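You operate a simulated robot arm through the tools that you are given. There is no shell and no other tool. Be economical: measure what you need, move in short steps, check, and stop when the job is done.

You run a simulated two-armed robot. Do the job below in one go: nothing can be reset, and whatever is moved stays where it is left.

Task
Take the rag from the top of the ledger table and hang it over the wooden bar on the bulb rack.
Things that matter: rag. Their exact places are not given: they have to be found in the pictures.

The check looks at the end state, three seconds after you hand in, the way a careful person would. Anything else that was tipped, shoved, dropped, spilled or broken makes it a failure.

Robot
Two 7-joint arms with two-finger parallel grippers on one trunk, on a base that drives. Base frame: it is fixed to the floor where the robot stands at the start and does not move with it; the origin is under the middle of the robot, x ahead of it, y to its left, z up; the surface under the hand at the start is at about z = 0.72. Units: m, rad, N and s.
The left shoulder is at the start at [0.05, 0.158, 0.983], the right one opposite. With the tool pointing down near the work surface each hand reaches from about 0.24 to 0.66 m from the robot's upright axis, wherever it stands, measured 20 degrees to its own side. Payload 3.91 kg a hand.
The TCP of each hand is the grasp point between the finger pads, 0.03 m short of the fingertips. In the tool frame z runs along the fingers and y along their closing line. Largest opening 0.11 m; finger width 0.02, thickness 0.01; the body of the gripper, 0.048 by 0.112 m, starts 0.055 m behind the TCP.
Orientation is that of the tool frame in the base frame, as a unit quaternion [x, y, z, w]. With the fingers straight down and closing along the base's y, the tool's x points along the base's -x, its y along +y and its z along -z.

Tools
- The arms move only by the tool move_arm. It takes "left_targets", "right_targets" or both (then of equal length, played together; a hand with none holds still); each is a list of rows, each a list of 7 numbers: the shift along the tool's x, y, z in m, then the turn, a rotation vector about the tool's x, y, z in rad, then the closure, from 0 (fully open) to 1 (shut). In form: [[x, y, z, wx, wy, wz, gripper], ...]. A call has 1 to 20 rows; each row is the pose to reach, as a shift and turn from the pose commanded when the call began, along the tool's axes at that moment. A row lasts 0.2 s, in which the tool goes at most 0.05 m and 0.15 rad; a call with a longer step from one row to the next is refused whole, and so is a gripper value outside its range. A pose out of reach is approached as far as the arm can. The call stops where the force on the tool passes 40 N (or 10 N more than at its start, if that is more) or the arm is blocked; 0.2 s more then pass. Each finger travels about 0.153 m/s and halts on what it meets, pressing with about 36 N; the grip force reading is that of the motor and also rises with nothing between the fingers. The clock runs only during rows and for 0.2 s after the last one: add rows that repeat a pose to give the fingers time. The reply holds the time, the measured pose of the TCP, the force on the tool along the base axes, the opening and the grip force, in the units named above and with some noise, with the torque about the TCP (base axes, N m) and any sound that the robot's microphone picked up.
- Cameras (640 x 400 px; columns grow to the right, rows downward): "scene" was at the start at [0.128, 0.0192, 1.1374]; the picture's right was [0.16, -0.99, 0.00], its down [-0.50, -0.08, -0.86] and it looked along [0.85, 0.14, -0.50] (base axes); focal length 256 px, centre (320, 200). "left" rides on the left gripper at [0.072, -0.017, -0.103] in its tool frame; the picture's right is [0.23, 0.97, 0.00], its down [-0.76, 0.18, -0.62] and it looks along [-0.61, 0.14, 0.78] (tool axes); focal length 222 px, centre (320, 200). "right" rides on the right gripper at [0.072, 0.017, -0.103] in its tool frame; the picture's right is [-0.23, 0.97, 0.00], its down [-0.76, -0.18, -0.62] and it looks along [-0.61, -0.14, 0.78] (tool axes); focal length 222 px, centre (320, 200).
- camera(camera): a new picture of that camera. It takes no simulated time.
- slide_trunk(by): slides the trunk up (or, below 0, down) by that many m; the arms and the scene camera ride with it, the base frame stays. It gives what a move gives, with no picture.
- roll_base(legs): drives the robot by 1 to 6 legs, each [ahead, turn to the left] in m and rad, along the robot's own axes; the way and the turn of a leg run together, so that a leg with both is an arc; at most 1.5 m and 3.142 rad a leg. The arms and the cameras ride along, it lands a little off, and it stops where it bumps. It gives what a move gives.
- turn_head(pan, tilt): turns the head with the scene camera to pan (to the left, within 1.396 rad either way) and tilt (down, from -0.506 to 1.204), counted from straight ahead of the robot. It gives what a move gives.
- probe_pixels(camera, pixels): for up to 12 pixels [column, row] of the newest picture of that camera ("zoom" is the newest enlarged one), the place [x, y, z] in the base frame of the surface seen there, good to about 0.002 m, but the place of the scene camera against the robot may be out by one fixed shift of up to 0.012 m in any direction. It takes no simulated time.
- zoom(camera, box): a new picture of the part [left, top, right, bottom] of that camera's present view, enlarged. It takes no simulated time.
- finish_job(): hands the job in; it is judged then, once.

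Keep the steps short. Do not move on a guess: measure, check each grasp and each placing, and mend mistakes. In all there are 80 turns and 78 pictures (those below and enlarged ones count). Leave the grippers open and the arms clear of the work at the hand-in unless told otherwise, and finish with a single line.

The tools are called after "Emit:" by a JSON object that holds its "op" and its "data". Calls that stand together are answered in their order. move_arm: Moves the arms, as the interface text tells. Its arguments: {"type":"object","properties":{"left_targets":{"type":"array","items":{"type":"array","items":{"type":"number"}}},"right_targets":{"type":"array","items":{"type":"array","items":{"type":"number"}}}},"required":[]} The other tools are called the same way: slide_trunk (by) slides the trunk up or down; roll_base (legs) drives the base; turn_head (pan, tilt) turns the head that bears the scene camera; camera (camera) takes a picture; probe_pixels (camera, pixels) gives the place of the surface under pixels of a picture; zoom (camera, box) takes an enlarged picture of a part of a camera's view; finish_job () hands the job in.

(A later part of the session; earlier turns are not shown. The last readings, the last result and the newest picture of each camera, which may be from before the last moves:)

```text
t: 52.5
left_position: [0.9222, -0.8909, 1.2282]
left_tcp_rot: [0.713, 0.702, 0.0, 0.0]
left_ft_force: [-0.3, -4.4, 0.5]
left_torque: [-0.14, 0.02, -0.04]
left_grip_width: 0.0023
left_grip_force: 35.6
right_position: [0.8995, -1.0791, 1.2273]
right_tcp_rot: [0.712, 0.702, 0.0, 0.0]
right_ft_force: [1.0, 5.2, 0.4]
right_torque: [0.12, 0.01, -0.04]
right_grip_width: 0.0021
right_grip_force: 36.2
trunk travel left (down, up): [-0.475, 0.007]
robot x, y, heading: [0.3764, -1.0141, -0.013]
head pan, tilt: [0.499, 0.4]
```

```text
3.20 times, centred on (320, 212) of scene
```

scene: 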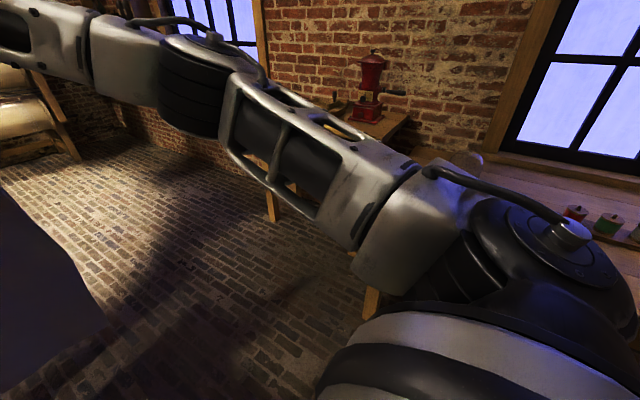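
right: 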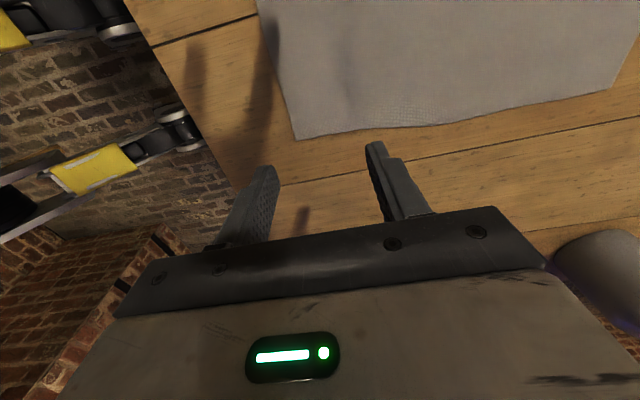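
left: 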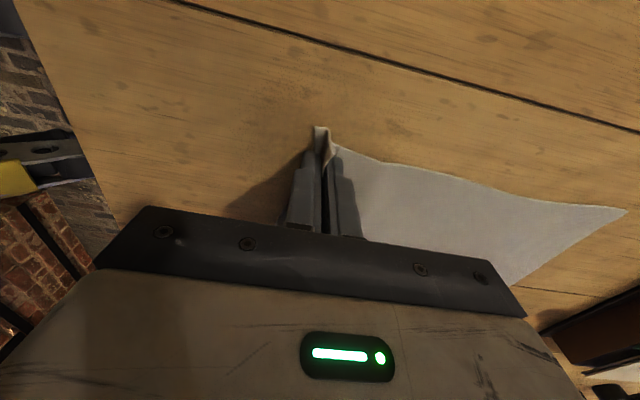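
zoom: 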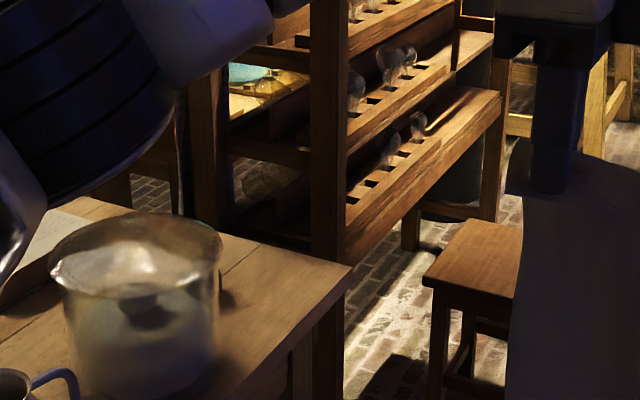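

The bulb shelves face right (−y); a stool stands in front. I haven't seen the bar yet. I measure the stool and drive 0.7 m ahead for a clearer view.

Emit:
{"op": "probe_pixels", "data": {"camera": "zoom", "pixels": [[430, 285], [510, 295], [475, 225], [520, 230], [340, 280], [495, 100], [485, 210]]}}

Emit:
{"op": "roll_base", "data": {"legs": [[0.1, -0.15], [0.5, 0.0], [0.1, 0.15]]}}

Emit:
{"op": "turn_head", "data": {"pan": 0.7, "tilt": 0.3}}

Emit:
{"op": "camera", "data": {"camera": "scene"}}

```text
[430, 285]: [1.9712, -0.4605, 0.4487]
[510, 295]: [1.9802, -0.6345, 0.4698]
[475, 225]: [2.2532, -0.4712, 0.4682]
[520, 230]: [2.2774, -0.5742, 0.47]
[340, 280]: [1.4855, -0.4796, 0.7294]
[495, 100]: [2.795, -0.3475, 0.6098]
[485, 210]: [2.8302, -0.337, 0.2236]
```

```text
t: 57.0
left_position: [1.6314, -0.9901, 1.2262]
left_tcp_rot: [0.711, 0.704, -0.001, -0.001]
left_ft_force: [-0.4, -4.9, 0.5]
left_torque: [-0.1, 0.04, -0.05]
left_grip_width: 0.0024
left_grip_force: 36.4
right_position: [1.6114, -1.1786, 1.2283]
right_tcp_rot: [0.711, 0.704, 0.0, -0.001]
right_ft_force: [0.3, 4.6, -1.3]
right_torque: [0.09, 0.0, -0.06]
right_grip_width: 0.0025
right_grip_force: 36.3
trunk travel left (down, up): [-0.475, 0.007]
robot x, y, heading: [1.0827, -1.1111, -0.007]
head pan, tilt: [0.499, 0.4]
```

```text
t: 57.8
left_position: [1.6311, -0.9903, 1.2284]
left_tcp_rot: [0.711, 0.703, 0.0, 0.0]
left_ft_force: [-1.6, -3.3, 0.5]
left_torque: [-0.06, 0.01, -0.04]
left_grip_width: 0.0024
left_grip_force: 36.2
right_position: [1.6113, -1.1785, 1.2277]
right_tcp_rot: [0.71, 0.704, 0.0, 0.001]
right_ft_force: [0.9, 3.0, 0.3]
right_torque: [0.1, 0.02, -0.01]
right_grip_width: 0.0023
right_grip_force: 36.1
trunk travel left (down, up): [-0.475, 0.007]
robot x, y, heading: [1.0768, -1.1132, -0.014]
head pan, tilt: [0.7, 0.3]
```

```text
48 pictures are left
```

scene: 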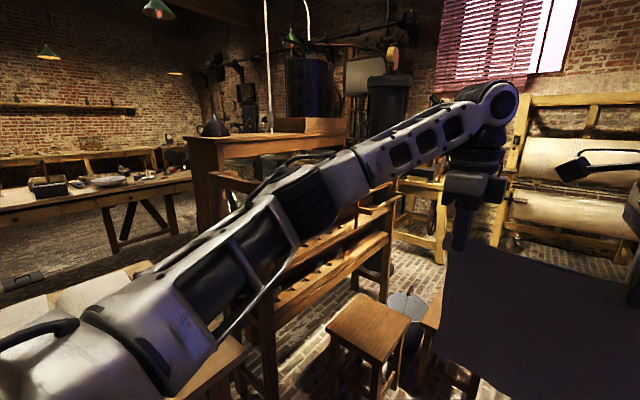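

The left arm hides the rack. I turn the base left by 0.9 rad so that I look over the rag straight at it.

Emit:
{"op": "roll_base", "data": {"legs": [[0, 0.9]]}}

Emit:
{"op": "turn_head", "data": {"pan": 0.0, "tilt": 0.3}}

Emit:
{"op": "camera", "data": {"camera": "scene"}}

Emit:
{"op": "zoom", "data": {"camera": "scene", "box": [160, 60, 480, 260]}}

```text
t: 60.4
left_position: [1.3336, -0.6102, 1.2281]
left_tcp_rot: [0.341, 0.94, 0.0, 0.0]
left_ft_force: [3.2, -2.5, -0.5]
left_torque: [-0.03, -0.07, -0.02]
left_grip_width: 0.0023
left_grip_force: 35.7
right_position: [1.4662, -0.7462, 1.2274]
right_tcp_rot: [0.34, 0.94, 0.0, 0.0]
right_ft_force: [-2.6, 3.3, -0.6]
right_torque: [0.02, 0.08, -0.03]
right_grip_width: 0.0025
right_grip_force: 35.6
trunk travel left (down, up): [-0.475, 0.007]
robot x, y, heading: [1.0814, -1.1155, 0.872]
head pan, tilt: [0.7, 0.3]
```

```text
t: 61.5
left_position: [1.3332, -0.6111, 1.2268]
left_tcp_rot: [0.341, 0.94, 0.0, 0.0]
left_ft_force: [2.9, -2.7, -0.1]
left_torque: [-0.1, -0.02, -0.03]
left_grip_width: 0.0023
left_grip_force: 36.0
right_position: [1.4666, -0.7453, 1.2286]
right_tcp_rot: [0.34, 0.941, 0.0, 0.0]
right_ft_force: [-3.6, 3.1, -0.7]
right_torque: [0.03, 0.05, -0.03]
right_grip_width: 0.0025
right_grip_force: 36.4
trunk travel left (down, up): [-0.475, 0.007]
robot x, y, heading: [1.084, -1.1157, 0.876]
head pan, tilt: [0.0, 0.3]
```

```text
47 pictures are left
```

scene: 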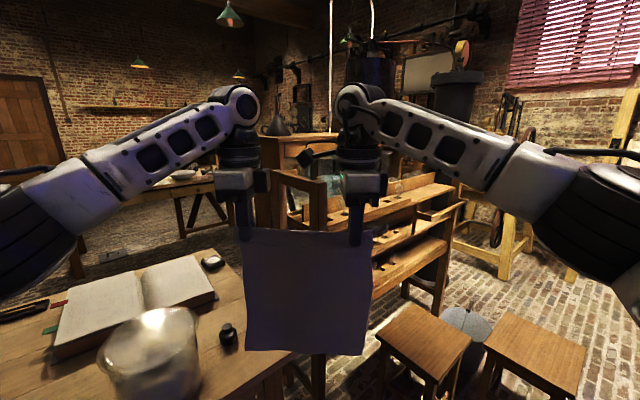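

```text
2.00 times, centred on (320, 160) of scene
```

zoom: 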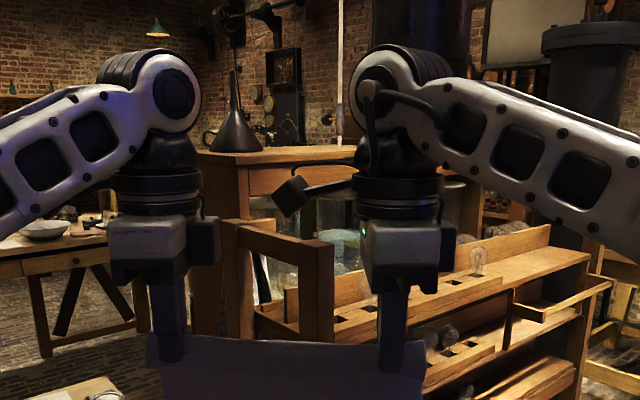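

I see a wooden bar on arms at the front right end of the rack, scene (415–465, 200–222). I enlarge and measure it.

Emit:
{"op": "zoom", "data": {"camera": "scene", "box": [392, 170, 488, 230]}}

Emit:
{"op": "probe_pixels", "data": {"camera": "zoom", "pixels": [[150, 300], [180, 312], [220, 292], [300, 265], [400, 235], [470, 210], [490, 200], [170, 220], [430, 180], [320, 210], [250, 300], [350, 290]]}}

```text
6.67 times, centred on (440, 200) of scene
```

zoom: 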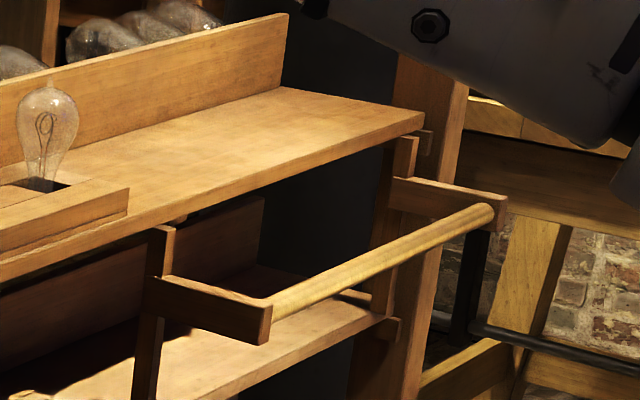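

```text
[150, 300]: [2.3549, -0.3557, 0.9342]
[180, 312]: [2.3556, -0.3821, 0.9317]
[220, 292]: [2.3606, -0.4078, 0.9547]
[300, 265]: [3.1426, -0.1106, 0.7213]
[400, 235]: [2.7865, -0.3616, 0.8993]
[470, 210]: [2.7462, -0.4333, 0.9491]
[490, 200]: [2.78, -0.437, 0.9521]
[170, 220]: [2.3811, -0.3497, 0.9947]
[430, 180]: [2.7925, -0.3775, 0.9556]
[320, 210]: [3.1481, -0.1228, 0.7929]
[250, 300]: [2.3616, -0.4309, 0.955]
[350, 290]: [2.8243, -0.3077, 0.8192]
```

The bar is a round rod along x, from x≈2.37 to 2.77 at y≈−0.43, z≈0.95, on two arms in front of the rack. I measure the bar finely, shelf edge, and the two stools.

Emit:
{"op": "probe_pixels", "data": {"camera": "zoom", "pixels": [[290, 297], [340, 275], [400, 247], [440, 228], [480, 208], [268, 320], [503, 210], [230, 225], [400, 118], [400, 160], [165, 245], [60, 110]]}}

Emit:
{"op": "probe_pixels", "data": {"camera": "scene", "pixels": [[378, 335], [430, 375], [471, 340], [415, 305], [485, 345], [560, 398], [585, 350], [510, 313], [465, 325], [600, 300], [555, 250], [560, 180]]}}

Emit:
{"op": "turn_head", "data": {"pan": -0.6, "tilt": 0.6}}

Emit:
{"op": "camera", "data": {"camera": "scene"}}

```text
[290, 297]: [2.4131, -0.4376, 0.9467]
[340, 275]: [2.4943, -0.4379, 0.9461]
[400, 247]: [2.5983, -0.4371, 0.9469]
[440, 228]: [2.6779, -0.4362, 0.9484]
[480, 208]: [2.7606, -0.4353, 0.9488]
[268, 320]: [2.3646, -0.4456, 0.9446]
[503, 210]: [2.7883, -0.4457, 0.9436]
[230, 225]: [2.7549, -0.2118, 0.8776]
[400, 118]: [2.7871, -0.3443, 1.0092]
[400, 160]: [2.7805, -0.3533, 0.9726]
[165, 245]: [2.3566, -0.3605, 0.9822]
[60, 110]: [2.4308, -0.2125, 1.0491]
```

```text
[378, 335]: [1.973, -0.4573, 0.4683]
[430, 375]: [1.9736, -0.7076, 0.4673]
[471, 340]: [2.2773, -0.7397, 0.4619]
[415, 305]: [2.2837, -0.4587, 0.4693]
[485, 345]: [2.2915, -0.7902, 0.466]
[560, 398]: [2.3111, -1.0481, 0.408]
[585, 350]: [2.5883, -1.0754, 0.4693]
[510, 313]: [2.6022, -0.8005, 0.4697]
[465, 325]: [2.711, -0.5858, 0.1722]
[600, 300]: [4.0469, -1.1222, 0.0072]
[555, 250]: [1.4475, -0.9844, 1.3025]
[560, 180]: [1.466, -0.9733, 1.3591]
```

```text
t: 62.5
left_position: [1.3334, -0.6107, 1.2272]
left_tcp_rot: [0.341, 0.94, 0.0, 0.0]
left_ft_force: [2.6, -2.9, 0.5]
left_torque: [-0.03, -0.07, -0.02]
left_grip_width: 0.0021
left_grip_force: 35.6
right_position: [1.4671, -0.7462, 1.2278]
right_tcp_rot: [0.34, 0.94, 0.0, 0.0]
right_ft_force: [-2.9, 3.6, 0.6]
right_torque: [0.05, 0.08, 0.0]
right_grip_width: 0.0022
right_grip_force: 36.0
trunk travel left (down, up): [-0.475, 0.007]
robot x, y, heading: [1.0804, -1.1143, 0.876]
head pan, tilt: [-0.6, 0.6]
```

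```text
44 pictures are left
```

scene: 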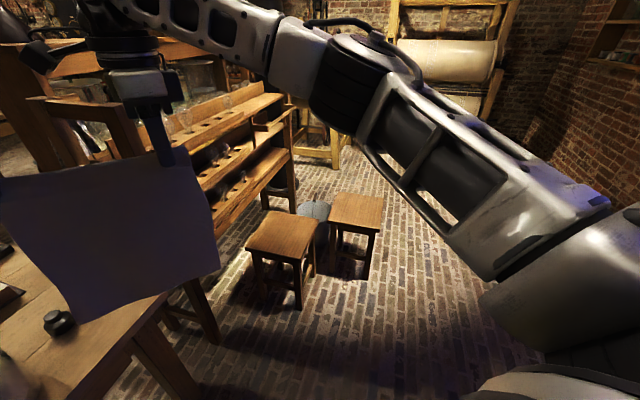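

The stools occupy x 1.97–2.28, y −0.74…−0.46 and x 2.29–2.60, y −1.08…−0.79, so I must stand to the right of them near (2.95,−0.95). First I turn the base to heading ≈−0.35 and check the way on the right.

Emit:
{"op": "roll_base", "data": {"legs": [[0, -1.22]]}}

Emit:
{"op": "turn_head", "data": {"pan": -0.3, "tilt": 0.4}}

Emit:
{"op": "camera", "data": {"camera": "scene"}}

```text
t: 65.8
left_position: [1.6433, -1.1519, 1.2279]
left_tcp_rot: [0.805, 0.593, 0.0, 0.0]
left_ft_force: [-2.1, -4.5, 0.2]
left_torque: [-0.09, 0.07, 0.03]
left_grip_width: 0.0022
left_grip_force: 35.9
right_position: [1.57, -1.3268, 1.2275]
right_tcp_rot: [0.804, 0.594, 0.001, -0.001]
right_ft_force: [2.1, 4.1, -0.2]
right_torque: [0.12, -0.06, 0.06]
right_grip_width: 0.0025
right_grip_force: 36.5
trunk travel left (down, up): [-0.475, 0.007]
robot x, y, heading: [1.0815, -1.1152, -0.297]
head pan, tilt: [-0.6, 0.6]
```

```text
t: 66.7
left_position: [1.6436, -1.1526, 1.2274]
left_tcp_rot: [0.805, 0.593, 0.0, 0.0]
left_ft_force: [-1.4, -2.7, -0.2]
left_torque: [-0.03, 0.05, 0.03]
left_grip_width: 0.0024
left_grip_force: 36.1
right_position: [1.5726, -1.3258, 1.2281]
right_tcp_rot: [0.804, 0.594, 0.001, -0.001]
right_ft_force: [1.4, 3.1, -0.3]
right_torque: [0.06, -0.01, 0.02]
right_grip_width: 0.0023
right_grip_force: 35.9
trunk travel left (down, up): [-0.475, 0.007]
robot x, y, heading: [1.0809, -1.1152, -0.294]
head pan, tilt: [-0.3, 0.4]
```

```text
43 pictures are left
```

scene: 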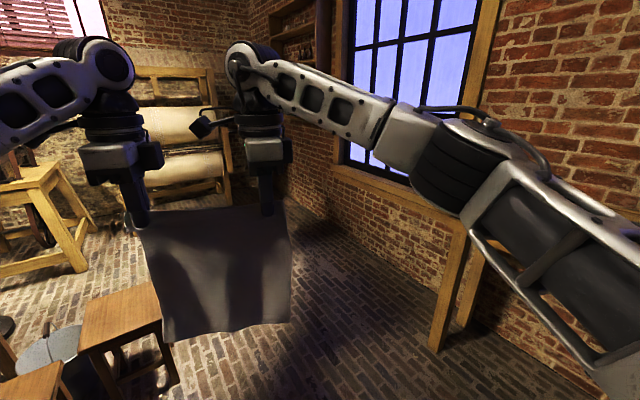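

I measure the desk leg at (437,345), the wall, the yellow stand at (60,230) and the press.

Emit:
{"op": "probe_pixels", "data": {"camera": "scene", "pixels": [[437, 345], [450, 240], [330, 180], [300, 250], [60, 240], [80, 268], [30, 185], [220, 160], [190, 165], [50, 345], [70, 340], [160, 300]]}}

```text
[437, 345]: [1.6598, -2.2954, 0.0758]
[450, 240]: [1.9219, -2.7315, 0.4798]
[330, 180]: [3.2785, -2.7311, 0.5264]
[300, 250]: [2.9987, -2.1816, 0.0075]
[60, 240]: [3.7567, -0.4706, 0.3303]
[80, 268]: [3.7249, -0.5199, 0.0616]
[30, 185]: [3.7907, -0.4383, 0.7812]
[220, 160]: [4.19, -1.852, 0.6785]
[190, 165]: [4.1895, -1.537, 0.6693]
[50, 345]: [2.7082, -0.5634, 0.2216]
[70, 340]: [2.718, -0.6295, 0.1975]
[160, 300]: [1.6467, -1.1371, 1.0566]
```

Plenty of room on the right (desk leg y≈−2.3). I drive to about (3.05,−1.48) and turn left to look at the bar.

Emit:
{"op": "roll_base", "data": {"legs": [[1.25, 0], [0, 0.295], [0.78, 0], [0, 1.75]]}}

Emit:
{"op": "turn_head", "data": {"pan": 0.25, "tilt": 0.6}}

Emit:
{"op": "camera", "data": {"camera": "scene"}}

```text
t: 82.0
left_position: [2.8495, -0.929, 1.2288]
left_tcp_rot: [-0.097, 0.995, 0.0, 0.0]
left_ft_force: [3.0, -0.3, -0.2]
left_torque: [-0.02, -0.08, -0.05]
left_grip_width: 0.0024
left_grip_force: 35.9
right_position: [3.0381, -0.9122, 1.2272]
right_tcp_rot: [-0.099, 0.995, 0.0, 0.001]
right_ft_force: [-2.8, -0.1, 0.4]
right_torque: [0.01, 0.1, -0.03]
right_grip_width: 0.0023
right_grip_force: 35.9
trunk travel left (down, up): [-0.475, 0.007]
robot x, y, heading: [3.0829, -1.4389, 1.77]
head pan, tilt: [-0.3, 0.4]
```

```text
t: 83.0
left_position: [2.8506, -0.9305, 1.2279]
left_tcp_rot: [-0.098, 0.995, 0.0, 0.001]
left_ft_force: [3.0, 0.7, 0.4]
left_torque: [-0.01, -0.09, -0.01]
left_grip_width: 0.0023
left_grip_force: 35.8
right_position: [3.0383, -0.9107, 1.2284]
right_tcp_rot: [-0.099, 0.995, 0.0, -0.001]
right_ft_force: [-2.7, 0.3, -0.5]
right_torque: [0.01, 0.08, 0.0]
right_grip_width: 0.0024
right_grip_force: 35.7
trunk travel left (down, up): [-0.475, 0.007]
robot x, y, heading: [3.0852, -1.4419, 1.766]
head pan, tilt: [0.25, 0.6]
```

```text
42 pictures are left
```

scene: 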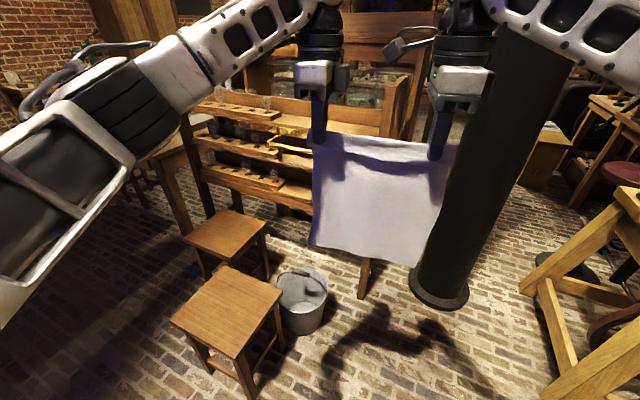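

A dark column stands at (450,290) and the bucket at (303,300). I measure column, bucket, stool and the visible parts of the bar.

Emit:
{"op": "probe_pixels", "data": {"camera": "scene", "pixels": [[440, 305], [415, 285], [468, 290], [455, 240], [302, 330], [325, 310], [303, 270], [283, 295], [232, 357], [275, 305], [545, 290], [560, 395]]}}

Emit:
{"op": "zoom", "data": {"camera": "scene", "box": [200, 80, 360, 180]}}

```text
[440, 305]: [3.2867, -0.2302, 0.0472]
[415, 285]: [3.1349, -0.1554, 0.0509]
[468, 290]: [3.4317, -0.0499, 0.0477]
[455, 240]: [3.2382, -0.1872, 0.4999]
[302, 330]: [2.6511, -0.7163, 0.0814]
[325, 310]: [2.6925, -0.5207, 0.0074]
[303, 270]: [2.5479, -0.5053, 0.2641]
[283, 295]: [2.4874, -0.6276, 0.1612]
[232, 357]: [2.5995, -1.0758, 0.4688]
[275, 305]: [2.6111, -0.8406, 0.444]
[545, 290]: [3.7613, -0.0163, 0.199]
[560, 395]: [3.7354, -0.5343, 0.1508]
```

```text
4.00 times, centred on (280, 130) of scene
```

zoom: 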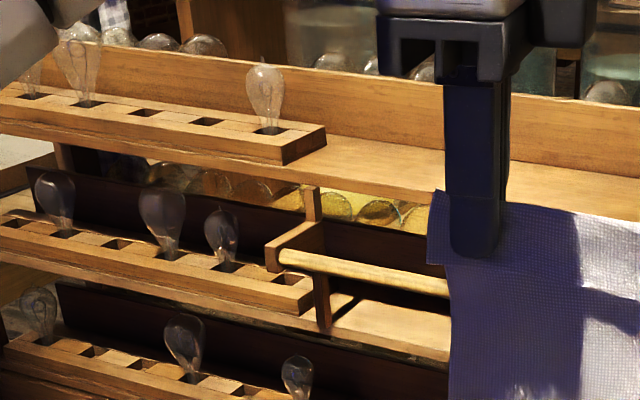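

Now I measure the shelf fronts near the bar and the bar itself from here.

Emit:
{"op": "probe_pixels", "data": {"camera": "zoom", "pixels": [[300, 258], [350, 267], [400, 278], [440, 288], [273, 262], [300, 300], [312, 190], [350, 180], [420, 340], [420, 355], [300, 130], [298, 365]]}}

```text
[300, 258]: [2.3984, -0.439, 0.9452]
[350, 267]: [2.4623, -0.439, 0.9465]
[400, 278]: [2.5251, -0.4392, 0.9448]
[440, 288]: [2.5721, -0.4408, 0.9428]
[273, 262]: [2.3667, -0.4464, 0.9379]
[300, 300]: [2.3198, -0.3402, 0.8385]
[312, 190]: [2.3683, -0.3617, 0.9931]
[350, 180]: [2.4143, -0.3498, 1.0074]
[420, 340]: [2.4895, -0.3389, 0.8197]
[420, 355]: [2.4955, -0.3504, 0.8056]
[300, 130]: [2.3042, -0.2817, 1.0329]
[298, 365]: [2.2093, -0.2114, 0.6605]
```

The bar stands 7 cm in front of empty shelf fronts (y≈−0.345) for x 2.40–2.75 – a good hanging spot around x=2.60. Before driving closer I draw both hands back 0.17 m and up 0.05 m so nothing meets the rack post at (2.84,−0.34).

Emit:
{"op": "move_arm", "data": {"left_targets": [[0, -0.035, -0.01, 0, 0, 0, 1], [0, -0.07, -0.02, 0, 0, 0, 1], [0, -0.105, -0.03, 0, 0, 0, 1], [0, -0.14, -0.04, 0, 0, 0, 1], [0, -0.17, -0.05, 0, 0, 0, 1], [0, -0.17, -0.05, 0, 0, 0, 1]], "right_targets": [[0, -0.035, -0.01, 0, 0, 0, 1], [0, -0.07, -0.02, 0, 0, 0, 1], [0, -0.105, -0.03, 0, 0, 0, 1], [0, -0.14, -0.04, 0, 0, 0, 1], [0, -0.17, -0.05, 0, 0, 0, 1], [0, -0.17, -0.05, 0, 0, 0, 1]]}}

```text
t: 84.4
left_position: [2.8825, -1.0951, 1.2769]
left_tcp_rot: [-0.097, 0.995, -0.001, 0.0]
left_ft_force: [3.0, -0.8, -0.1]
left_torque: [0.0, -0.08, -0.06]
left_grip_width: 0.0023
left_grip_force: 36.6
right_position: [3.072, -1.0779, 1.276]
right_tcp_rot: [-0.098, 0.995, 0.0, -0.001]
right_ft_force: [-2.7, 0.1, 0.1]
right_torque: [0.0, 0.05, -0.04]
right_grip_width: 0.0021
right_grip_force: 36.0
trunk travel left (down, up): [-0.475, 0.007]
robot x, y, heading: [3.0848, -1.439, 1.765]
head pan, tilt: [0.25, 0.6]
```

Both hands are drawn back, still holding. I drive ahead 0.5 m, turn left 0.24, and look.

Emit:
{"op": "roll_base", "data": {"legs": [[0.5, 0], [0, 0.24]]}}

Emit:
{"op": "turn_head", "data": {"pan": 0.2, "tilt": 0.8}}

Emit:
{"op": "camera", "data": {"camera": "scene"}}

```text
t: 88.2
left_position: [2.7082, -0.6482, 1.2771]
left_tcp_rot: [-0.213, 0.977, 0.0, 0.0]
left_ft_force: [1.8, 0.6, -0.9]
left_torque: [0.0, -0.08, -0.05]
left_grip_width: 0.0021
left_grip_force: 35.9
right_position: [2.887, -0.5895, 1.277]
right_tcp_rot: [-0.215, 0.977, 0.0, 0.0]
right_ft_force: [-2.1, -0.9, 0.5]
right_torque: [0.01, 0.04, -0.06]
right_grip_width: 0.0025
right_grip_force: 36.1
trunk travel left (down, up): [-0.475, 0.007]
robot x, y, heading: [2.9806, -0.9417, 2.002]
head pan, tilt: [0.25, 0.6]
```

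```text
t: 88.9
left_position: [2.7083, -0.6489, 1.2765]
left_tcp_rot: [-0.214, 0.977, 0.001, -0.001]
left_ft_force: [3.5, 0.0, 0.6]
left_torque: [0.0, -0.09, -0.03]
left_grip_width: 0.0023
left_grip_force: 36.1
right_position: [2.8874, -0.5884, 1.2749]
right_tcp_rot: [-0.215, 0.977, 0.0, -0.001]
right_ft_force: [-2.5, -1.4, 0.1]
right_torque: [0.0, 0.05, -0.05]
right_grip_width: 0.0022
right_grip_force: 35.6
trunk travel left (down, up): [-0.475, 0.007]
robot x, y, heading: [2.9831, -0.9371, 2.004]
head pan, tilt: [0.201, 0.799]
```

```text
40 pictures are left
```

scene: 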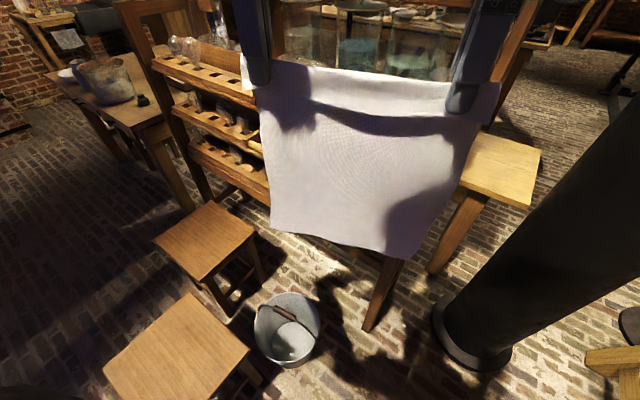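

Bucket and stools stay clear on the left. I go 0.10 m further to about (2.94,−0.85).

Emit:
{"op": "roll_base", "data": {"legs": [[0.1, 0]]}}

```text
t: 90.1
left_position: [2.6723, -0.5731, 1.2753]
left_tcp_rot: [-0.213, 0.977, -0.001, -0.001]
left_ft_force: [1.8, 0.9, -0.3]
left_torque: [0.0, -0.05, -0.03]
left_grip_width: 0.0025
left_grip_force: 36.2
right_position: [2.8529, -0.5127, 1.2756]
right_tcp_rot: [-0.215, 0.977, -0.001, -0.001]
right_ft_force: [-0.8, -0.6, -0.8]
right_torque: [-0.04, 0.01, -0.05]
right_grip_width: 0.0023
right_grip_force: 35.6
trunk travel left (down, up): [-0.475, 0.007]
robot x, y, heading: [2.9536, -0.8647, 2.004]
head pan, tilt: [0.201, 0.799]
stopped in leg 1: the robot was blocked; the commanded pose is now the measured one
```

It was blocked after ~8 cm. I look down to see what is touched.

Emit:
{"op": "turn_head", "data": {"pan": 0.9, "tilt": 1.1}}

Emit:
{"op": "camera", "data": {"camera": "scene"}}

Emit:
{"op": "turn_head", "data": {"pan": -0.5, "tilt": 0.9}}

Emit:
{"op": "camera", "data": {"camera": "scene"}}

```text
t: 91.1
left_position: [2.6739, -0.5749, 1.2773]
left_tcp_rot: [-0.213, 0.977, 0.0, 0.001]
left_ft_force: [1.1, 0.8, 0.3]
left_torque: [0.0, -0.05, -0.02]
left_grip_width: 0.0021
left_grip_force: 35.9
right_position: [2.8534, -0.5157, 1.2767]
right_tcp_rot: [-0.215, 0.977, 0.0, -0.002]
right_ft_force: [-2.1, -1.0, -0.1]
right_torque: [0.0, 0.08, -0.05]
right_grip_width: 0.0022
right_grip_force: 35.8
trunk travel left (down, up): [-0.475, 0.007]
robot x, y, heading: [2.947, -0.8625, 2.001]
head pan, tilt: [0.901, 1.1]
```

```text
39 pictures are left
```

scene: 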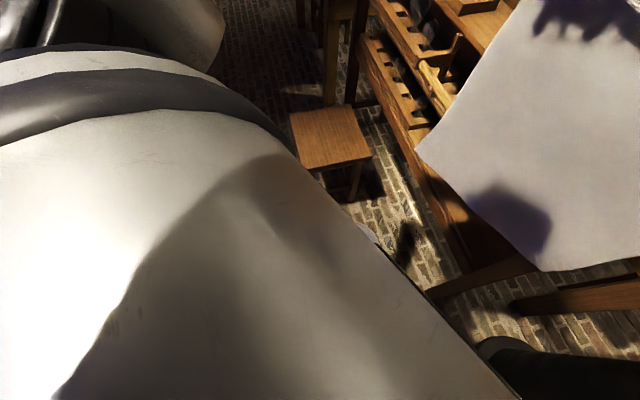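

```text
t: 92.7
left_position: [2.6754, -0.575, 1.2779]
left_tcp_rot: [-0.213, 0.977, -0.001, -0.001]
left_ft_force: [1.9, 0.0, -0.9]
left_torque: [0.02, -0.02, -0.04]
left_grip_width: 0.0027
left_grip_force: 35.7
right_position: [2.8523, -0.5145, 1.2769]
right_tcp_rot: [-0.214, 0.977, 0.001, -0.001]
right_ft_force: [-1.7, -0.2, -0.9]
right_torque: [0.0, 0.04, -0.05]
right_grip_width: 0.0023
right_grip_force: 35.7
trunk travel left (down, up): [-0.475, 0.007]
robot x, y, heading: [2.948, -0.8648, 2.001]
head pan, tilt: [-0.499, 0.901]
```

```text
38 pictures are left
```

scene: 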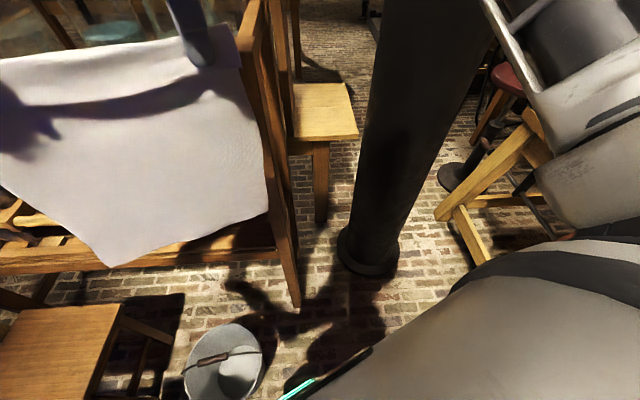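

The base edge (cyan light near (300,388)) is close to the bucket at (225,365). I measure bucket, base edge and stool.

Emit:
{"op": "probe_pixels", "data": {"camera": "scene", "pixels": [[225, 330], [262, 365], [186, 365], [220, 390], [300, 388], [360, 355], [120, 305], [80, 395], [340, 372], [295, 300], [270, 340], [20, 310]]}}

```text
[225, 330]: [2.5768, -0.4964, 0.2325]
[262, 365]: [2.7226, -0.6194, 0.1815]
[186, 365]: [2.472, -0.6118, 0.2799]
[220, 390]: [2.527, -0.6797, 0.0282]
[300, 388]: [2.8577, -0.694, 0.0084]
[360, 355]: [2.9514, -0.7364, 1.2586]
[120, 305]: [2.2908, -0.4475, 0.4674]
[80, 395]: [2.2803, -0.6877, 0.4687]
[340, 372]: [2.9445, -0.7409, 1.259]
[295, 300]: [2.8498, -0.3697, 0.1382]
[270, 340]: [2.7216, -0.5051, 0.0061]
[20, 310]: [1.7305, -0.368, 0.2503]
```

Bucket and visible stool are unmoved. I back off 0.03 m so nothing is touched and work with the arms from there.

Emit:
{"op": "roll_base", "data": {"legs": [[-0.03, 0]]}}

Emit:
{"op": "turn_head", "data": {"pan": 0.25, "tilt": 0.6}}

Emit:
{"op": "camera", "data": {"camera": "scene"}}

```text
t: 93.5
left_position: [2.6871, -0.6026, 1.2777]
left_tcp_rot: [-0.212, 0.977, 0.001, 0.0]
left_ft_force: [2.1, -0.5, -0.3]
left_torque: [0.02, -0.06, -0.06]
left_grip_width: 0.0025
left_grip_force: 36.1
right_position: [2.8657, -0.5428, 1.2758]
right_tcp_rot: [-0.215, 0.977, 0.001, -0.001]
right_ft_force: [-1.4, -0.9, 0.5]
right_torque: [0.02, 0.07, -0.05]
right_grip_width: 0.0024
right_grip_force: 35.8
trunk travel left (down, up): [-0.475, 0.007]
robot x, y, heading: [2.963, -0.8889, 2.003]
head pan, tilt: [-0.499, 0.901]
```

```text
t: 94.6
left_position: [2.686, -0.6034, 1.2781]
left_tcp_rot: [-0.212, 0.977, 0.0, 0.0]
left_ft_force: [1.8, 0.3, 0.4]
left_torque: [0.04, -0.07, -0.03]
left_grip_width: 0.0022
left_grip_force: 36.0
right_position: [2.8655, -0.5416, 1.2764]
right_tcp_rot: [-0.215, 0.977, 0.0, -0.001]
right_ft_force: [-1.7, -0.6, -0.1]
right_torque: [0.0, 0.04, -0.06]
right_grip_width: 0.0023
right_grip_force: 35.9
trunk travel left (down, up): [-0.475, 0.007]
robot x, y, heading: [2.964, -0.8883, 2.002]
head pan, tilt: [0.25, 0.6]
```

```text
37 pictures are left
```

scene: 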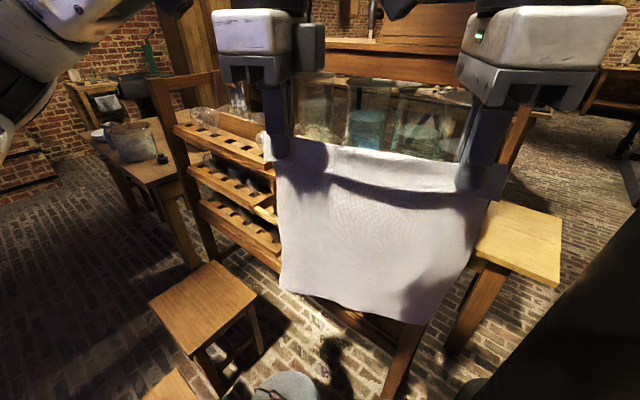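

Now I bring the hands' line parallel to the bar in front of it: left (2.525,−0.55), right (2.715,−0.55), turning both 0.43 rad so that the fingers close along y.

Emit:
{"op": "move_arm", "data": {"left_targets": [[0.021, 0.019, -0.002, 0, 0, 0.072, 1], [0.041, 0.038, -0.004, 0, 0, 0.144, 1], [0.062, 0.058, -0.006, 0, 0, 0.216, 1], [0.083, 0.077, -0.008, 0, 0, 0.288, 1], [0.103, 0.096, -0.01, 0, 0, 0.36, 1], [0.124, 0.115, -0.01, 0, 0, 0.432, 1], [0.124, 0.115, -0.01, 0, 0, 0.432, 1]], "right_targets": [[0.0235, 0.009, -0.002, 0, 0, 0.072, 1], [0.047, 0.018, -0.004, 0, 0, 0.144, 1], [0.0705, 0.0275, -0.006, 0, 0, 0.216, 1], [0.094, 0.037, -0.008, 0, 0, 0.288, 1], [0.117, 0.046, -0.01, 0, 0, 0.36, 1], [0.1406, 0.0555, -0.01, 0, 0, 0.432, 1], [0.1406, 0.0555, -0.01, 0, 0, 0.432, 1]]}}

Emit:
{"op": "camera", "data": {"camera": "scene"}}

```text
t: 96.2
left_position: [2.5267, -0.5479, 1.29]
left_tcp_rot: [0.002, 1.0, 0.0, 0.0]
left_ft_force: [0.8, -0.4, -0.4]
left_torque: [0.01, 0.0, 0.04]
left_grip_width: 0.0023
left_grip_force: 35.9
right_position: [2.7153, -0.5521, 1.2866]
right_tcp_rot: [0.0, 1.0, 0.001, -0.001]
right_ft_force: [-1.9, 0.8, 0.6]
right_torque: [0.02, 0.04, 0.06]
right_grip_width: 0.0021
right_grip_force: 35.7
trunk travel left (down, up): [-0.475, 0.007]
robot x, y, heading: [2.9646, -0.8915, 2.001]
head pan, tilt: [0.25, 0.6]
```

```text
36 pictures are left
```

scene: 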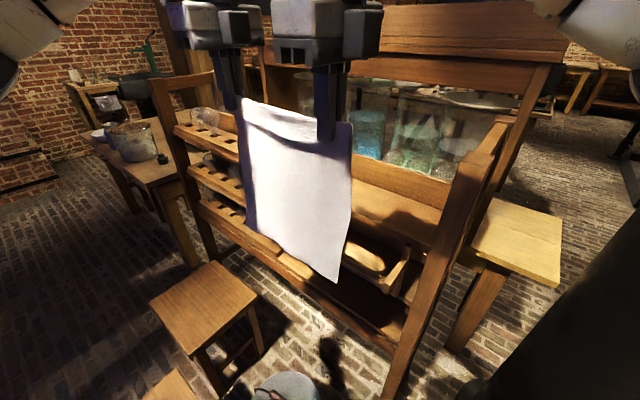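

Both reached it: tool x → −x, tool y → +y world. I enlarge the cloth's bottom and the bar to measure.

Emit:
{"op": "zoom", "data": {"camera": "scene", "box": [230, 180, 430, 305]}}

Emit:
{"op": "probe_pixels", "data": {"camera": "zoom", "pixels": [[60, 180], [200, 250], [340, 315], [345, 325], [390, 215], [420, 245], [470, 268], [545, 265], [560, 230], [430, 250], [400, 255], [460, 255]]}}

```text
3.20 times, centred on (330, 242) of scene
```

zoom: 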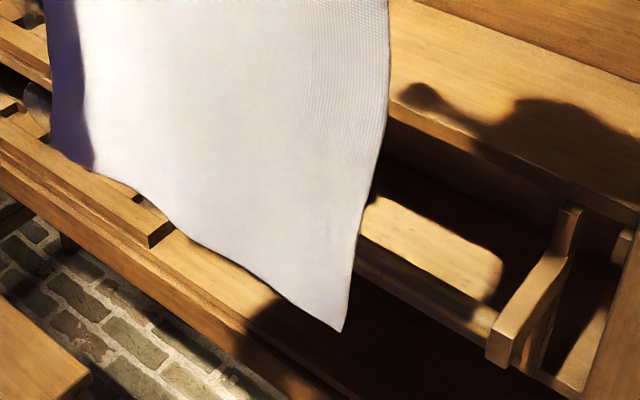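

```text
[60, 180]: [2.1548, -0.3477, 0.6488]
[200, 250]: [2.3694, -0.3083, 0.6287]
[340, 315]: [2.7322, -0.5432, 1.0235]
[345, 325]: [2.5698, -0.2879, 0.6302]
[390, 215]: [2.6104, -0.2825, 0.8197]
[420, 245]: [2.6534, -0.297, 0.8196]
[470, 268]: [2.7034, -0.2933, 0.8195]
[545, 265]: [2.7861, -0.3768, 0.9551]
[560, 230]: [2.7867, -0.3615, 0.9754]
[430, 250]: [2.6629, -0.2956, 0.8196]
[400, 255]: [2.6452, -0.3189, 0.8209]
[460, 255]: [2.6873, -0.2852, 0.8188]
```

The cloth bottom is at z≈1.015 with TCP 1.288 (length ≈0.27), above bar and top shelf. I move both hands +0.165 in y so the rag hangs behind the bar line (y≈−0.385).

Emit:
{"op": "move_arm", "data": {"left_targets": [[0, 0.03, 0, 0, 0, 0, 1], [0, 0.06, 0, 0, 0, 0, 1], [0, 0.09, 0, 0, 0, 0, 1], [0, 0.12, 0, 0, 0, 0, 1], [0, 0.145, 0, 0, 0, 0, 1], [0, 0.163, 0, 0, 0, 0, 1], [0, 0.163, 0, 0, 0, 0, 1], [0, 0.163, 0, 0, 0, 0, 1]], "right_targets": [[0, 0.03, 0, 0, 0, 0, 1], [0, 0.06, 0, 0, 0, 0, 1], [0, 0.09, 0, 0, 0, 0, 1], [0, 0.12, 0, 0, 0, 0, 1], [0, 0.145, 0, 0, 0, 0, 1], [0, 0.167, 0, 0, 0, 0, 1], [0, 0.167, 0, 0, 0, 0, 1], [0, 0.167, 0, 0, 0, 0, 1]]}}

Emit:
{"op": "camera", "data": {"camera": "scene"}}

Emit:
{"op": "zoom", "data": {"camera": "scene", "box": [200, 130, 400, 255]}}

```text
t: 98.0
left_position: [2.5422, -0.4387, 1.2768]
left_tcp_rot: [0.003, 1.0, 0.0, 0.0]
left_ft_force: [11.9, 2.2, -0.4]
left_torque: [0.03, -0.23, 0.07]
left_grip_width: 0.0026
left_grip_force: 36.3
left hand out of reach, approached as far as the arm can: row 4, 5, 6, 7, 8
right_position: [2.733, -0.4054, 1.2752]
right_tcp_rot: [-0.002, 1.0, 0.0, -0.002]
right_ft_force: [-12.6, -2.4, 0.4]
right_torque: [-0.07, 0.28, 0.05]
right_grip_width: 0.0024
right_grip_force: 35.5
right hand out of reach, approached as far as the arm can: row 4, 5, 6, 7, 8
trunk travel left (down, up): [-0.475, 0.007]
robot x, y, heading: [2.9603, -0.8922, 2.003]
head pan, tilt: [0.25, 0.6]
```

```text
34 pictures are left
```

scene: 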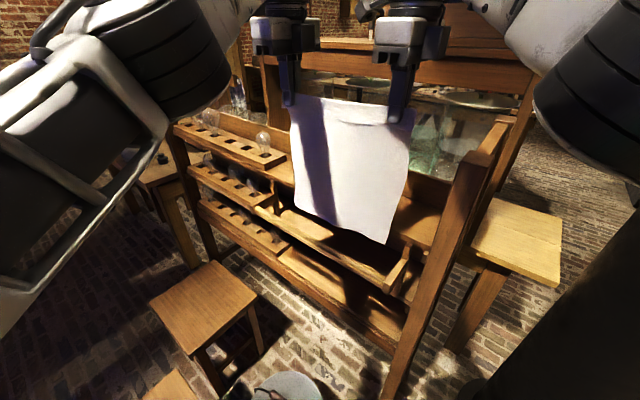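

```text
3.20 times, centred on (300, 192) of scene
```

zoom: 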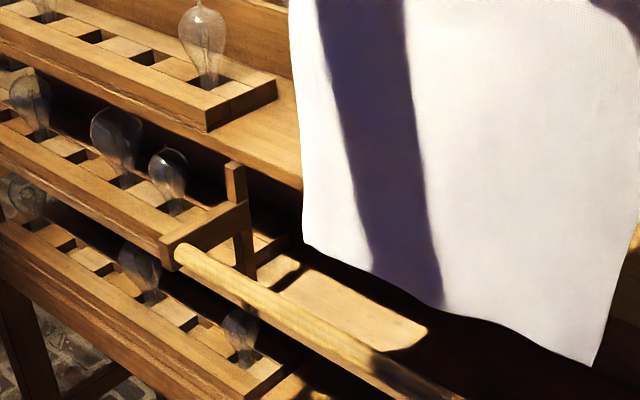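

Out of reach with straight-down tools at this height, though the cloth is already mostly behind the bar (bar clearly visible at zoom (300,310)). Tilting the fingers forward by 0.5 rad brings the wrists closer; then I go on to y≈−0.378.

Emit:
{"op": "move_arm", "data": {"left_targets": [[0.003, 0, 0, -0.1, 0, 0, 1], [0.006, 0, 0, -0.2, 0, 0, 1], [0.009, 0, 0, -0.3, 0, 0, 1], [0.011, 0, 0, -0.4, 0, 0, 1], [0.011, 0, -0.005, -0.5, 0, 0, 1], [0.011, 0.02, -0.01, -0.5, 0, 0, 1], [0.011, 0.04, -0.01, -0.5, 0, 0, 1], [0.011, 0.06, -0.01, -0.5, 0, 0, 1], [0.011, 0.06, -0.01, -0.5, 0, 0, 1]], "right_targets": [[0.004, 0, 0, -0.1, 0, 0, 1], [0.008, 0, 0, -0.2, 0, 0, 1], [0.012, 0, 0, -0.3, 0, 0, 1], [0.016, 0, 0, -0.4, 0, 0, 1], [0.016, 0, -0.005, -0.5, 0, 0, 1], [0.016, 0.01, -0.01, -0.5, 0, 0, 1], [0.016, 0.02, -0.01, -0.5, 0, 0, 1], [0.016, 0.028, -0.01, -0.5, 0, 0, 1], [0.016, 0.028, -0.01, -0.5, 0, 0, 1]]}}

Emit:
{"op": "camera", "data": {"camera": "scene"}}

```text
t: 100.0
left_position: [2.5341, -0.3808, 1.2888]
left_tcp_rot: [0.002, 0.969, 0.248, 0.001]
left_ft_force: [-0.7, -0.8, 0.0]
left_torque: [-0.04, 0.0, 0.01]
left_grip_width: 0.0021
left_grip_force: 36.0
left hand out of reach, approached as far as the arm can: row 1
right_position: [2.7177, -0.3787, 1.2847]
right_tcp_rot: [-0.001, 0.969, 0.248, -0.001]
right_ft_force: [-0.4, 0.2, 0.4]
right_torque: [-0.03, 0.03, 0.0]
right_grip_width: 0.0021
right_grip_force: 35.8
trunk travel left (down, up): [-0.475, 0.007]
robot x, y, heading: [2.9614, -0.8931, 2.008]
head pan, tilt: [0.25, 0.6]
```

```text
32 pictures are left
```

scene: 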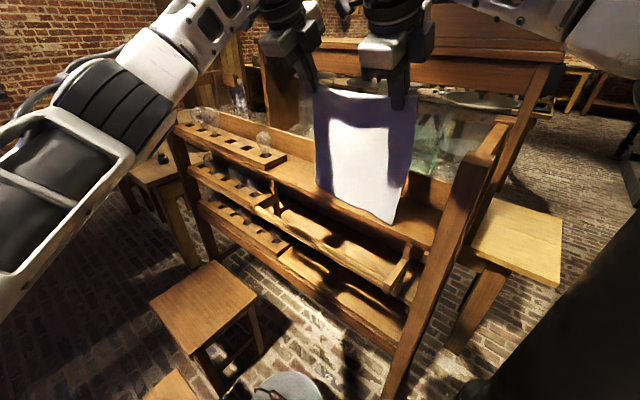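

Reached, no tension. I check where the cloth bottom is relative to bar and shelf edge.

Emit:
{"op": "zoom", "data": {"camera": "scene", "box": [250, 130, 450, 255]}}

Emit:
{"op": "probe_pixels", "data": {"camera": "zoom", "pixels": [[220, 185], [300, 215], [380, 250], [450, 290], [215, 100], [300, 120], [400, 150], [480, 200], [300, 305], [400, 355], [200, 255], [170, 170]]}}

```text
3.20 times, centred on (350, 192) of scene
```

zoom: 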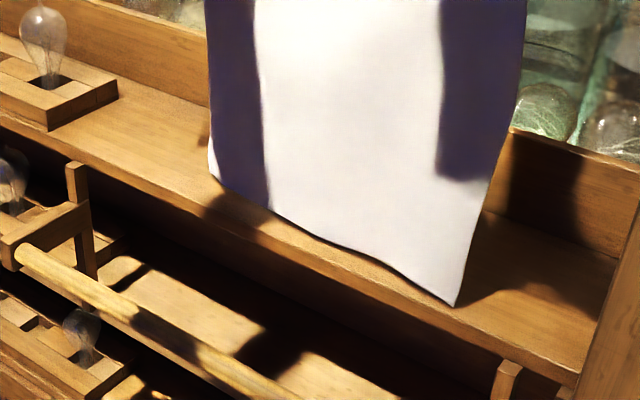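

```text
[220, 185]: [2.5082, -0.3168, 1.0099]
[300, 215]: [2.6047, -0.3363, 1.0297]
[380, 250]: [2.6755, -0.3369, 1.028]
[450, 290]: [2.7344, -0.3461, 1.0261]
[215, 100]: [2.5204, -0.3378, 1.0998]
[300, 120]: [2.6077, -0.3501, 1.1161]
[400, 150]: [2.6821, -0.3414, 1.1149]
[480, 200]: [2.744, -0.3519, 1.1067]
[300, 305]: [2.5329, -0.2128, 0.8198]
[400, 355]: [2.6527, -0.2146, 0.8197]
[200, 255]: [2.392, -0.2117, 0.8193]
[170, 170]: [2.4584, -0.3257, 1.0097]
```

The bottom edge swings forward to y≈−0.336, over the shelf edge. I draw back 0.045 m so it points into the gap, then lower 0.08 m.

Emit:
{"op": "move_arm", "data": {"left_targets": [[0, -0.02, -0.011, 0, 0, 0, 1], [0, -0.0395, -0.0216, 0, 0, 0, 1], [0, -0.0395, -0.0216, 0, 0, 0, 1], [0, -0.0395, -0.0216, 0, 0, 0, 1], [0, -0.0491, -0.004, 0, 0, 0, 1], [0, -0.0587, 0.0135, 0, 0, 0, 1], [0, -0.0682, 0.031, 0, 0, 0, 1], [0, -0.0778, 0.0486, 0, 0, 0, 1], [0, -0.0778, 0.0486, 0, 0, 0, 1]], "right_targets": [[0, -0.02, -0.011, 0, 0, 0, 1], [0, -0.0395, -0.0216, 0, 0, 0, 1], [0, -0.0395, -0.0216, 0, 0, 0, 1], [0, -0.0395, -0.0216, 0, 0, 0, 1], [0, -0.0491, -0.004, 0, 0, 0, 1], [0, -0.0587, 0.0135, 0, 0, 0, 1], [0, -0.0682, 0.031, 0, 0, 0, 1], [0, -0.0778, 0.0486, 0, 0, 0, 1], [0, -0.0778, 0.0486, 0, 0, 0, 1]]}}

Emit:
{"op": "zoom", "data": {"camera": "scene", "box": [250, 130, 450, 255]}}

Emit:
{"op": "probe_pixels", "data": {"camera": "zoom", "pixels": [[200, 200], [280, 250], [360, 290], [430, 330], [215, 100], [300, 120], [400, 200], [300, 200], [460, 250], [150, 330]]}}

```text
t: 102.0
left_position: [2.5344, -0.4251, 1.2081]
left_tcp_rot: [0.001, 0.969, 0.248, 0.0]
left_ft_force: [-0.3, 0.3, -0.6]
left_torque: [-0.02, 0.0, -0.04]
left_grip_width: 0.0022
left_grip_force: 35.9
right_position: [2.7157, -0.4194, 1.2049]
right_tcp_rot: [-0.001, 0.969, 0.248, -0.001]
right_ft_force: [0.0, 0.1, 0.0]
right_torque: [-0.03, 0.0, -0.03]
right_grip_width: 0.0022
right_grip_force: 35.6
trunk travel left (down, up): [-0.475, 0.007]
robot x, y, heading: [2.9633, -0.893, 1.999]
head pan, tilt: [0.25, 0.6]
```

```text
3.20 times, centred on (350, 192) of scene
```

zoom: 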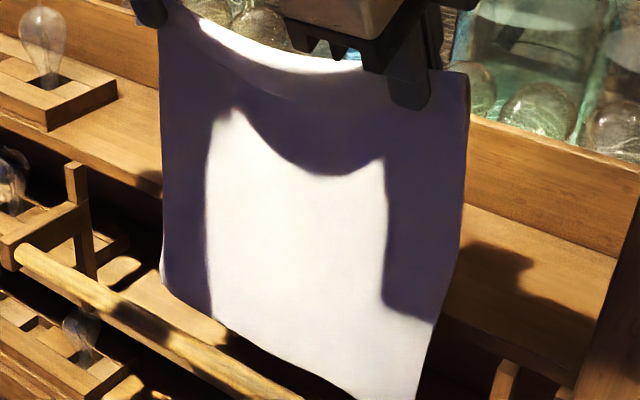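

```text
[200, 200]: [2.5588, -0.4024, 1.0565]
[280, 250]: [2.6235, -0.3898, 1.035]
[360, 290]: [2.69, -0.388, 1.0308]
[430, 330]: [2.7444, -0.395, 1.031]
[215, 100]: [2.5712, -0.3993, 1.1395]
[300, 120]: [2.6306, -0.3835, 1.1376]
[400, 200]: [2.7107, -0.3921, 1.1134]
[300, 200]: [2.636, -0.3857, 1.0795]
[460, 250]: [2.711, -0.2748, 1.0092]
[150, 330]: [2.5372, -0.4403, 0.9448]
```

The cloth plane is at y≈−0.39, in the gap behind the bar (bar back ≈−0.415). I lower another 0.125 m to TCP z≈1.08.

Emit:
{"op": "move_arm", "data": {"left_targets": [[0, -0.012, 0.022, 0, 0, 0, 1], [0, -0.024, 0.044, 0, 0, 0, 1], [0, -0.036, 0.066, 0, 0, 0, 1], [0, -0.048, 0.088, 0, 0, 0, 1], [0, -0.06, 0.11, 0, 0, 0, 1], [0, -0.06, 0.11, 0, 0, 0, 1]], "right_targets": [[0, -0.012, 0.022, 0, 0, 0, 1], [0, -0.024, 0.044, 0, 0, 0, 1], [0, -0.036, 0.066, 0, 0, 0, 1], [0, -0.048, 0.088, 0, 0, 0, 1], [0, -0.06, 0.11, 0, 0, 0, 1], [0, -0.06, 0.11, 0, 0, 0, 1]]}}

Emit:
{"op": "camera", "data": {"camera": "scene"}}

Emit:
{"op": "zoom", "data": {"camera": "scene", "box": [250, 150, 450, 275]}}

```text
t: 103.4
left_position: [2.5337, -0.4255, 1.0816]
left_tcp_rot: [0.002, 0.969, 0.248, 0.001]
left_ft_force: [1.1, 0.7, -0.2]
left_torque: [-0.03, 0.02, -0.01]
left_grip_width: 0.0026
left_grip_force: 35.7
right_position: [2.7169, -0.4201, 1.0791]
right_tcp_rot: [-0.001, 0.969, 0.248, -0.001]
right_ft_force: [-0.4, -0.6, 0.2]
right_torque: [-0.05, -0.01, -0.02]
right_grip_width: 0.0023
right_grip_force: 35.7
trunk travel left (down, up): [-0.475, 0.007]
robot x, y, heading: [2.9642, -0.8928, 1.999]
head pan, tilt: [0.25, 0.6]
```

```text
29 pictures are left
```

scene: 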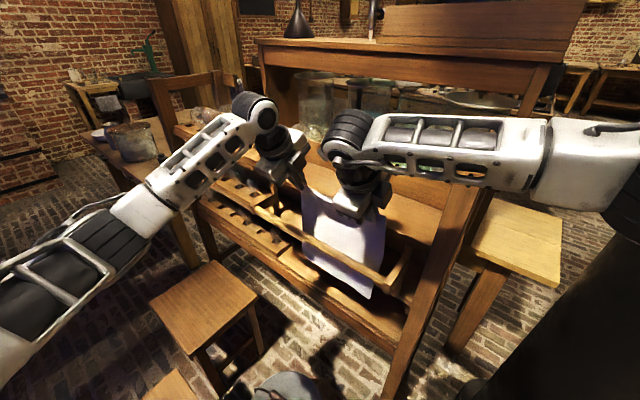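

```text
3.20 times, centred on (350, 212) of scene
```

zoom: 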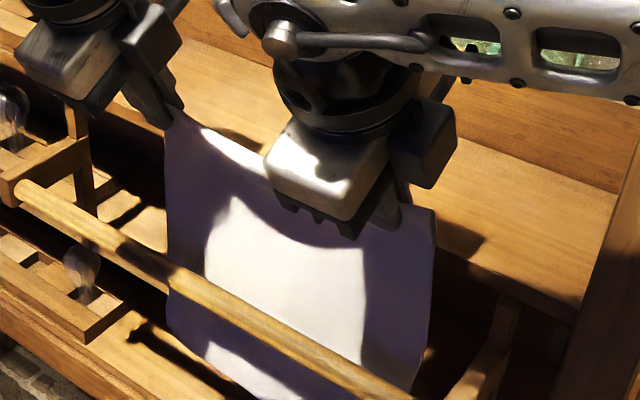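

The rag hangs behind the bar, about half below it. Before pulling forward and down I check how close the right forearm is to the rack's end post.

Emit:
{"op": "probe_pixels", "data": {"camera": "scene", "pixels": [[370, 145], [420, 120], [460, 145], [520, 130], [540, 185], [580, 170], [470, 200], [490, 195], [480, 215], [445, 290], [500, 170], [352, 125]]}}

Emit:
{"op": "zoom", "data": {"camera": "scene", "box": [400, 80, 600, 205]}}

```text
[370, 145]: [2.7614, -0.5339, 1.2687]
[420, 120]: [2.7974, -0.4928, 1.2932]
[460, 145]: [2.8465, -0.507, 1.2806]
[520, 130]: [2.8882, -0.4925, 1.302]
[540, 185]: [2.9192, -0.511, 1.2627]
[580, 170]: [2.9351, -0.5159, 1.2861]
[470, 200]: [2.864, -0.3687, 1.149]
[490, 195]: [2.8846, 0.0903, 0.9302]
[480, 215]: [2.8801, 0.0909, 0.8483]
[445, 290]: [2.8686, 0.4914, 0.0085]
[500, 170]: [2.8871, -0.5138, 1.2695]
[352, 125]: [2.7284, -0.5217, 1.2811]
```

```text
3.20 times, centred on (500, 142) of scene
```

zoom: 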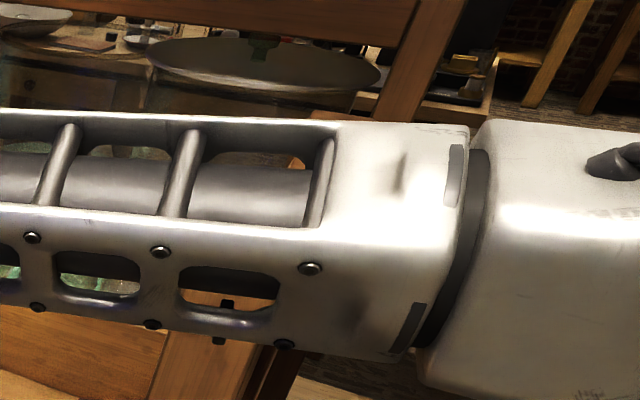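

Forearm clears the post and will move away from it. I now pull both hands over the bar toward me on an arc (first half).

Emit:
{"op": "move_arm", "data": {"left_targets": [[0, -0.0175, -0.0096, 0, 0, 0, 1], [0, -0.0351, -0.0192, 0, 0, 0, 1], [0, -0.0565, -0.0166, 0, 0, 0, 1], [0, -0.0778, -0.014, 0, 0, 0, 1], [0, -0.0994, -0.0058, 0, 0, 0, 1], [0, -0.1209, 0.0024, 0, 0, 0, 1], [0, -0.1371, 0.0163, 0, 0, 0, 1], [0, -0.1533, 0.0303, 0, 0, 0, 1], [0, -0.1533, 0.0303, 0, 0, 0, 1]], "right_targets": [[0, -0.0175, -0.0096, 0, 0, 0, 1], [0, -0.0351, -0.0192, 0, 0, 0, 1], [0, -0.0565, -0.0166, 0, 0, 0, 1], [0, -0.0778, -0.014, 0, 0, 0, 1], [0, -0.0994, -0.0058, 0, 0, 0, 1], [0, -0.1209, 0.0024, 0, 0, 0, 1], [0, -0.1371, 0.0163, 0, 0, 0, 1], [0, -0.1533, 0.0303, 0, 0, 0, 1], [0, -0.1533, 0.0303, 0, 0, 0, 1]]}}

Emit:
{"op": "camera", "data": {"camera": "scene"}}

```text
t: 105.4
left_position: [2.5334, -0.5431, 0.9814]
left_tcp_rot: [0.001, 0.969, 0.248, 0.001]
left_ft_force: [0.5, 0.5, -0.5]
left_torque: [-0.05, -0.02, -0.02]
left_grip_width: 0.0022
left_grip_force: 36.1
right_position: [2.7176, -0.542, 0.9808]
right_tcp_rot: [-0.001, 0.969, 0.248, -0.001]
right_ft_force: [0.5, -0.1, -0.1]
right_torque: [-0.04, 0.01, 0.0]
right_grip_width: 0.0021
right_grip_force: 35.7
trunk travel left (down, up): [-0.475, 0.007]
robot x, y, heading: [2.9669, -0.888, 2.003]
head pan, tilt: [0.25, 0.6]
```

```text
26 pictures are left
```

scene: 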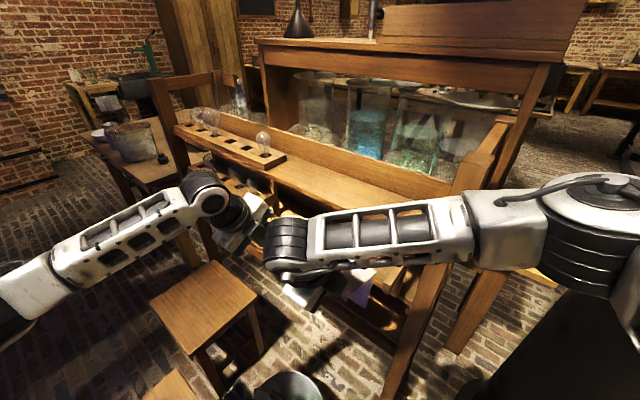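

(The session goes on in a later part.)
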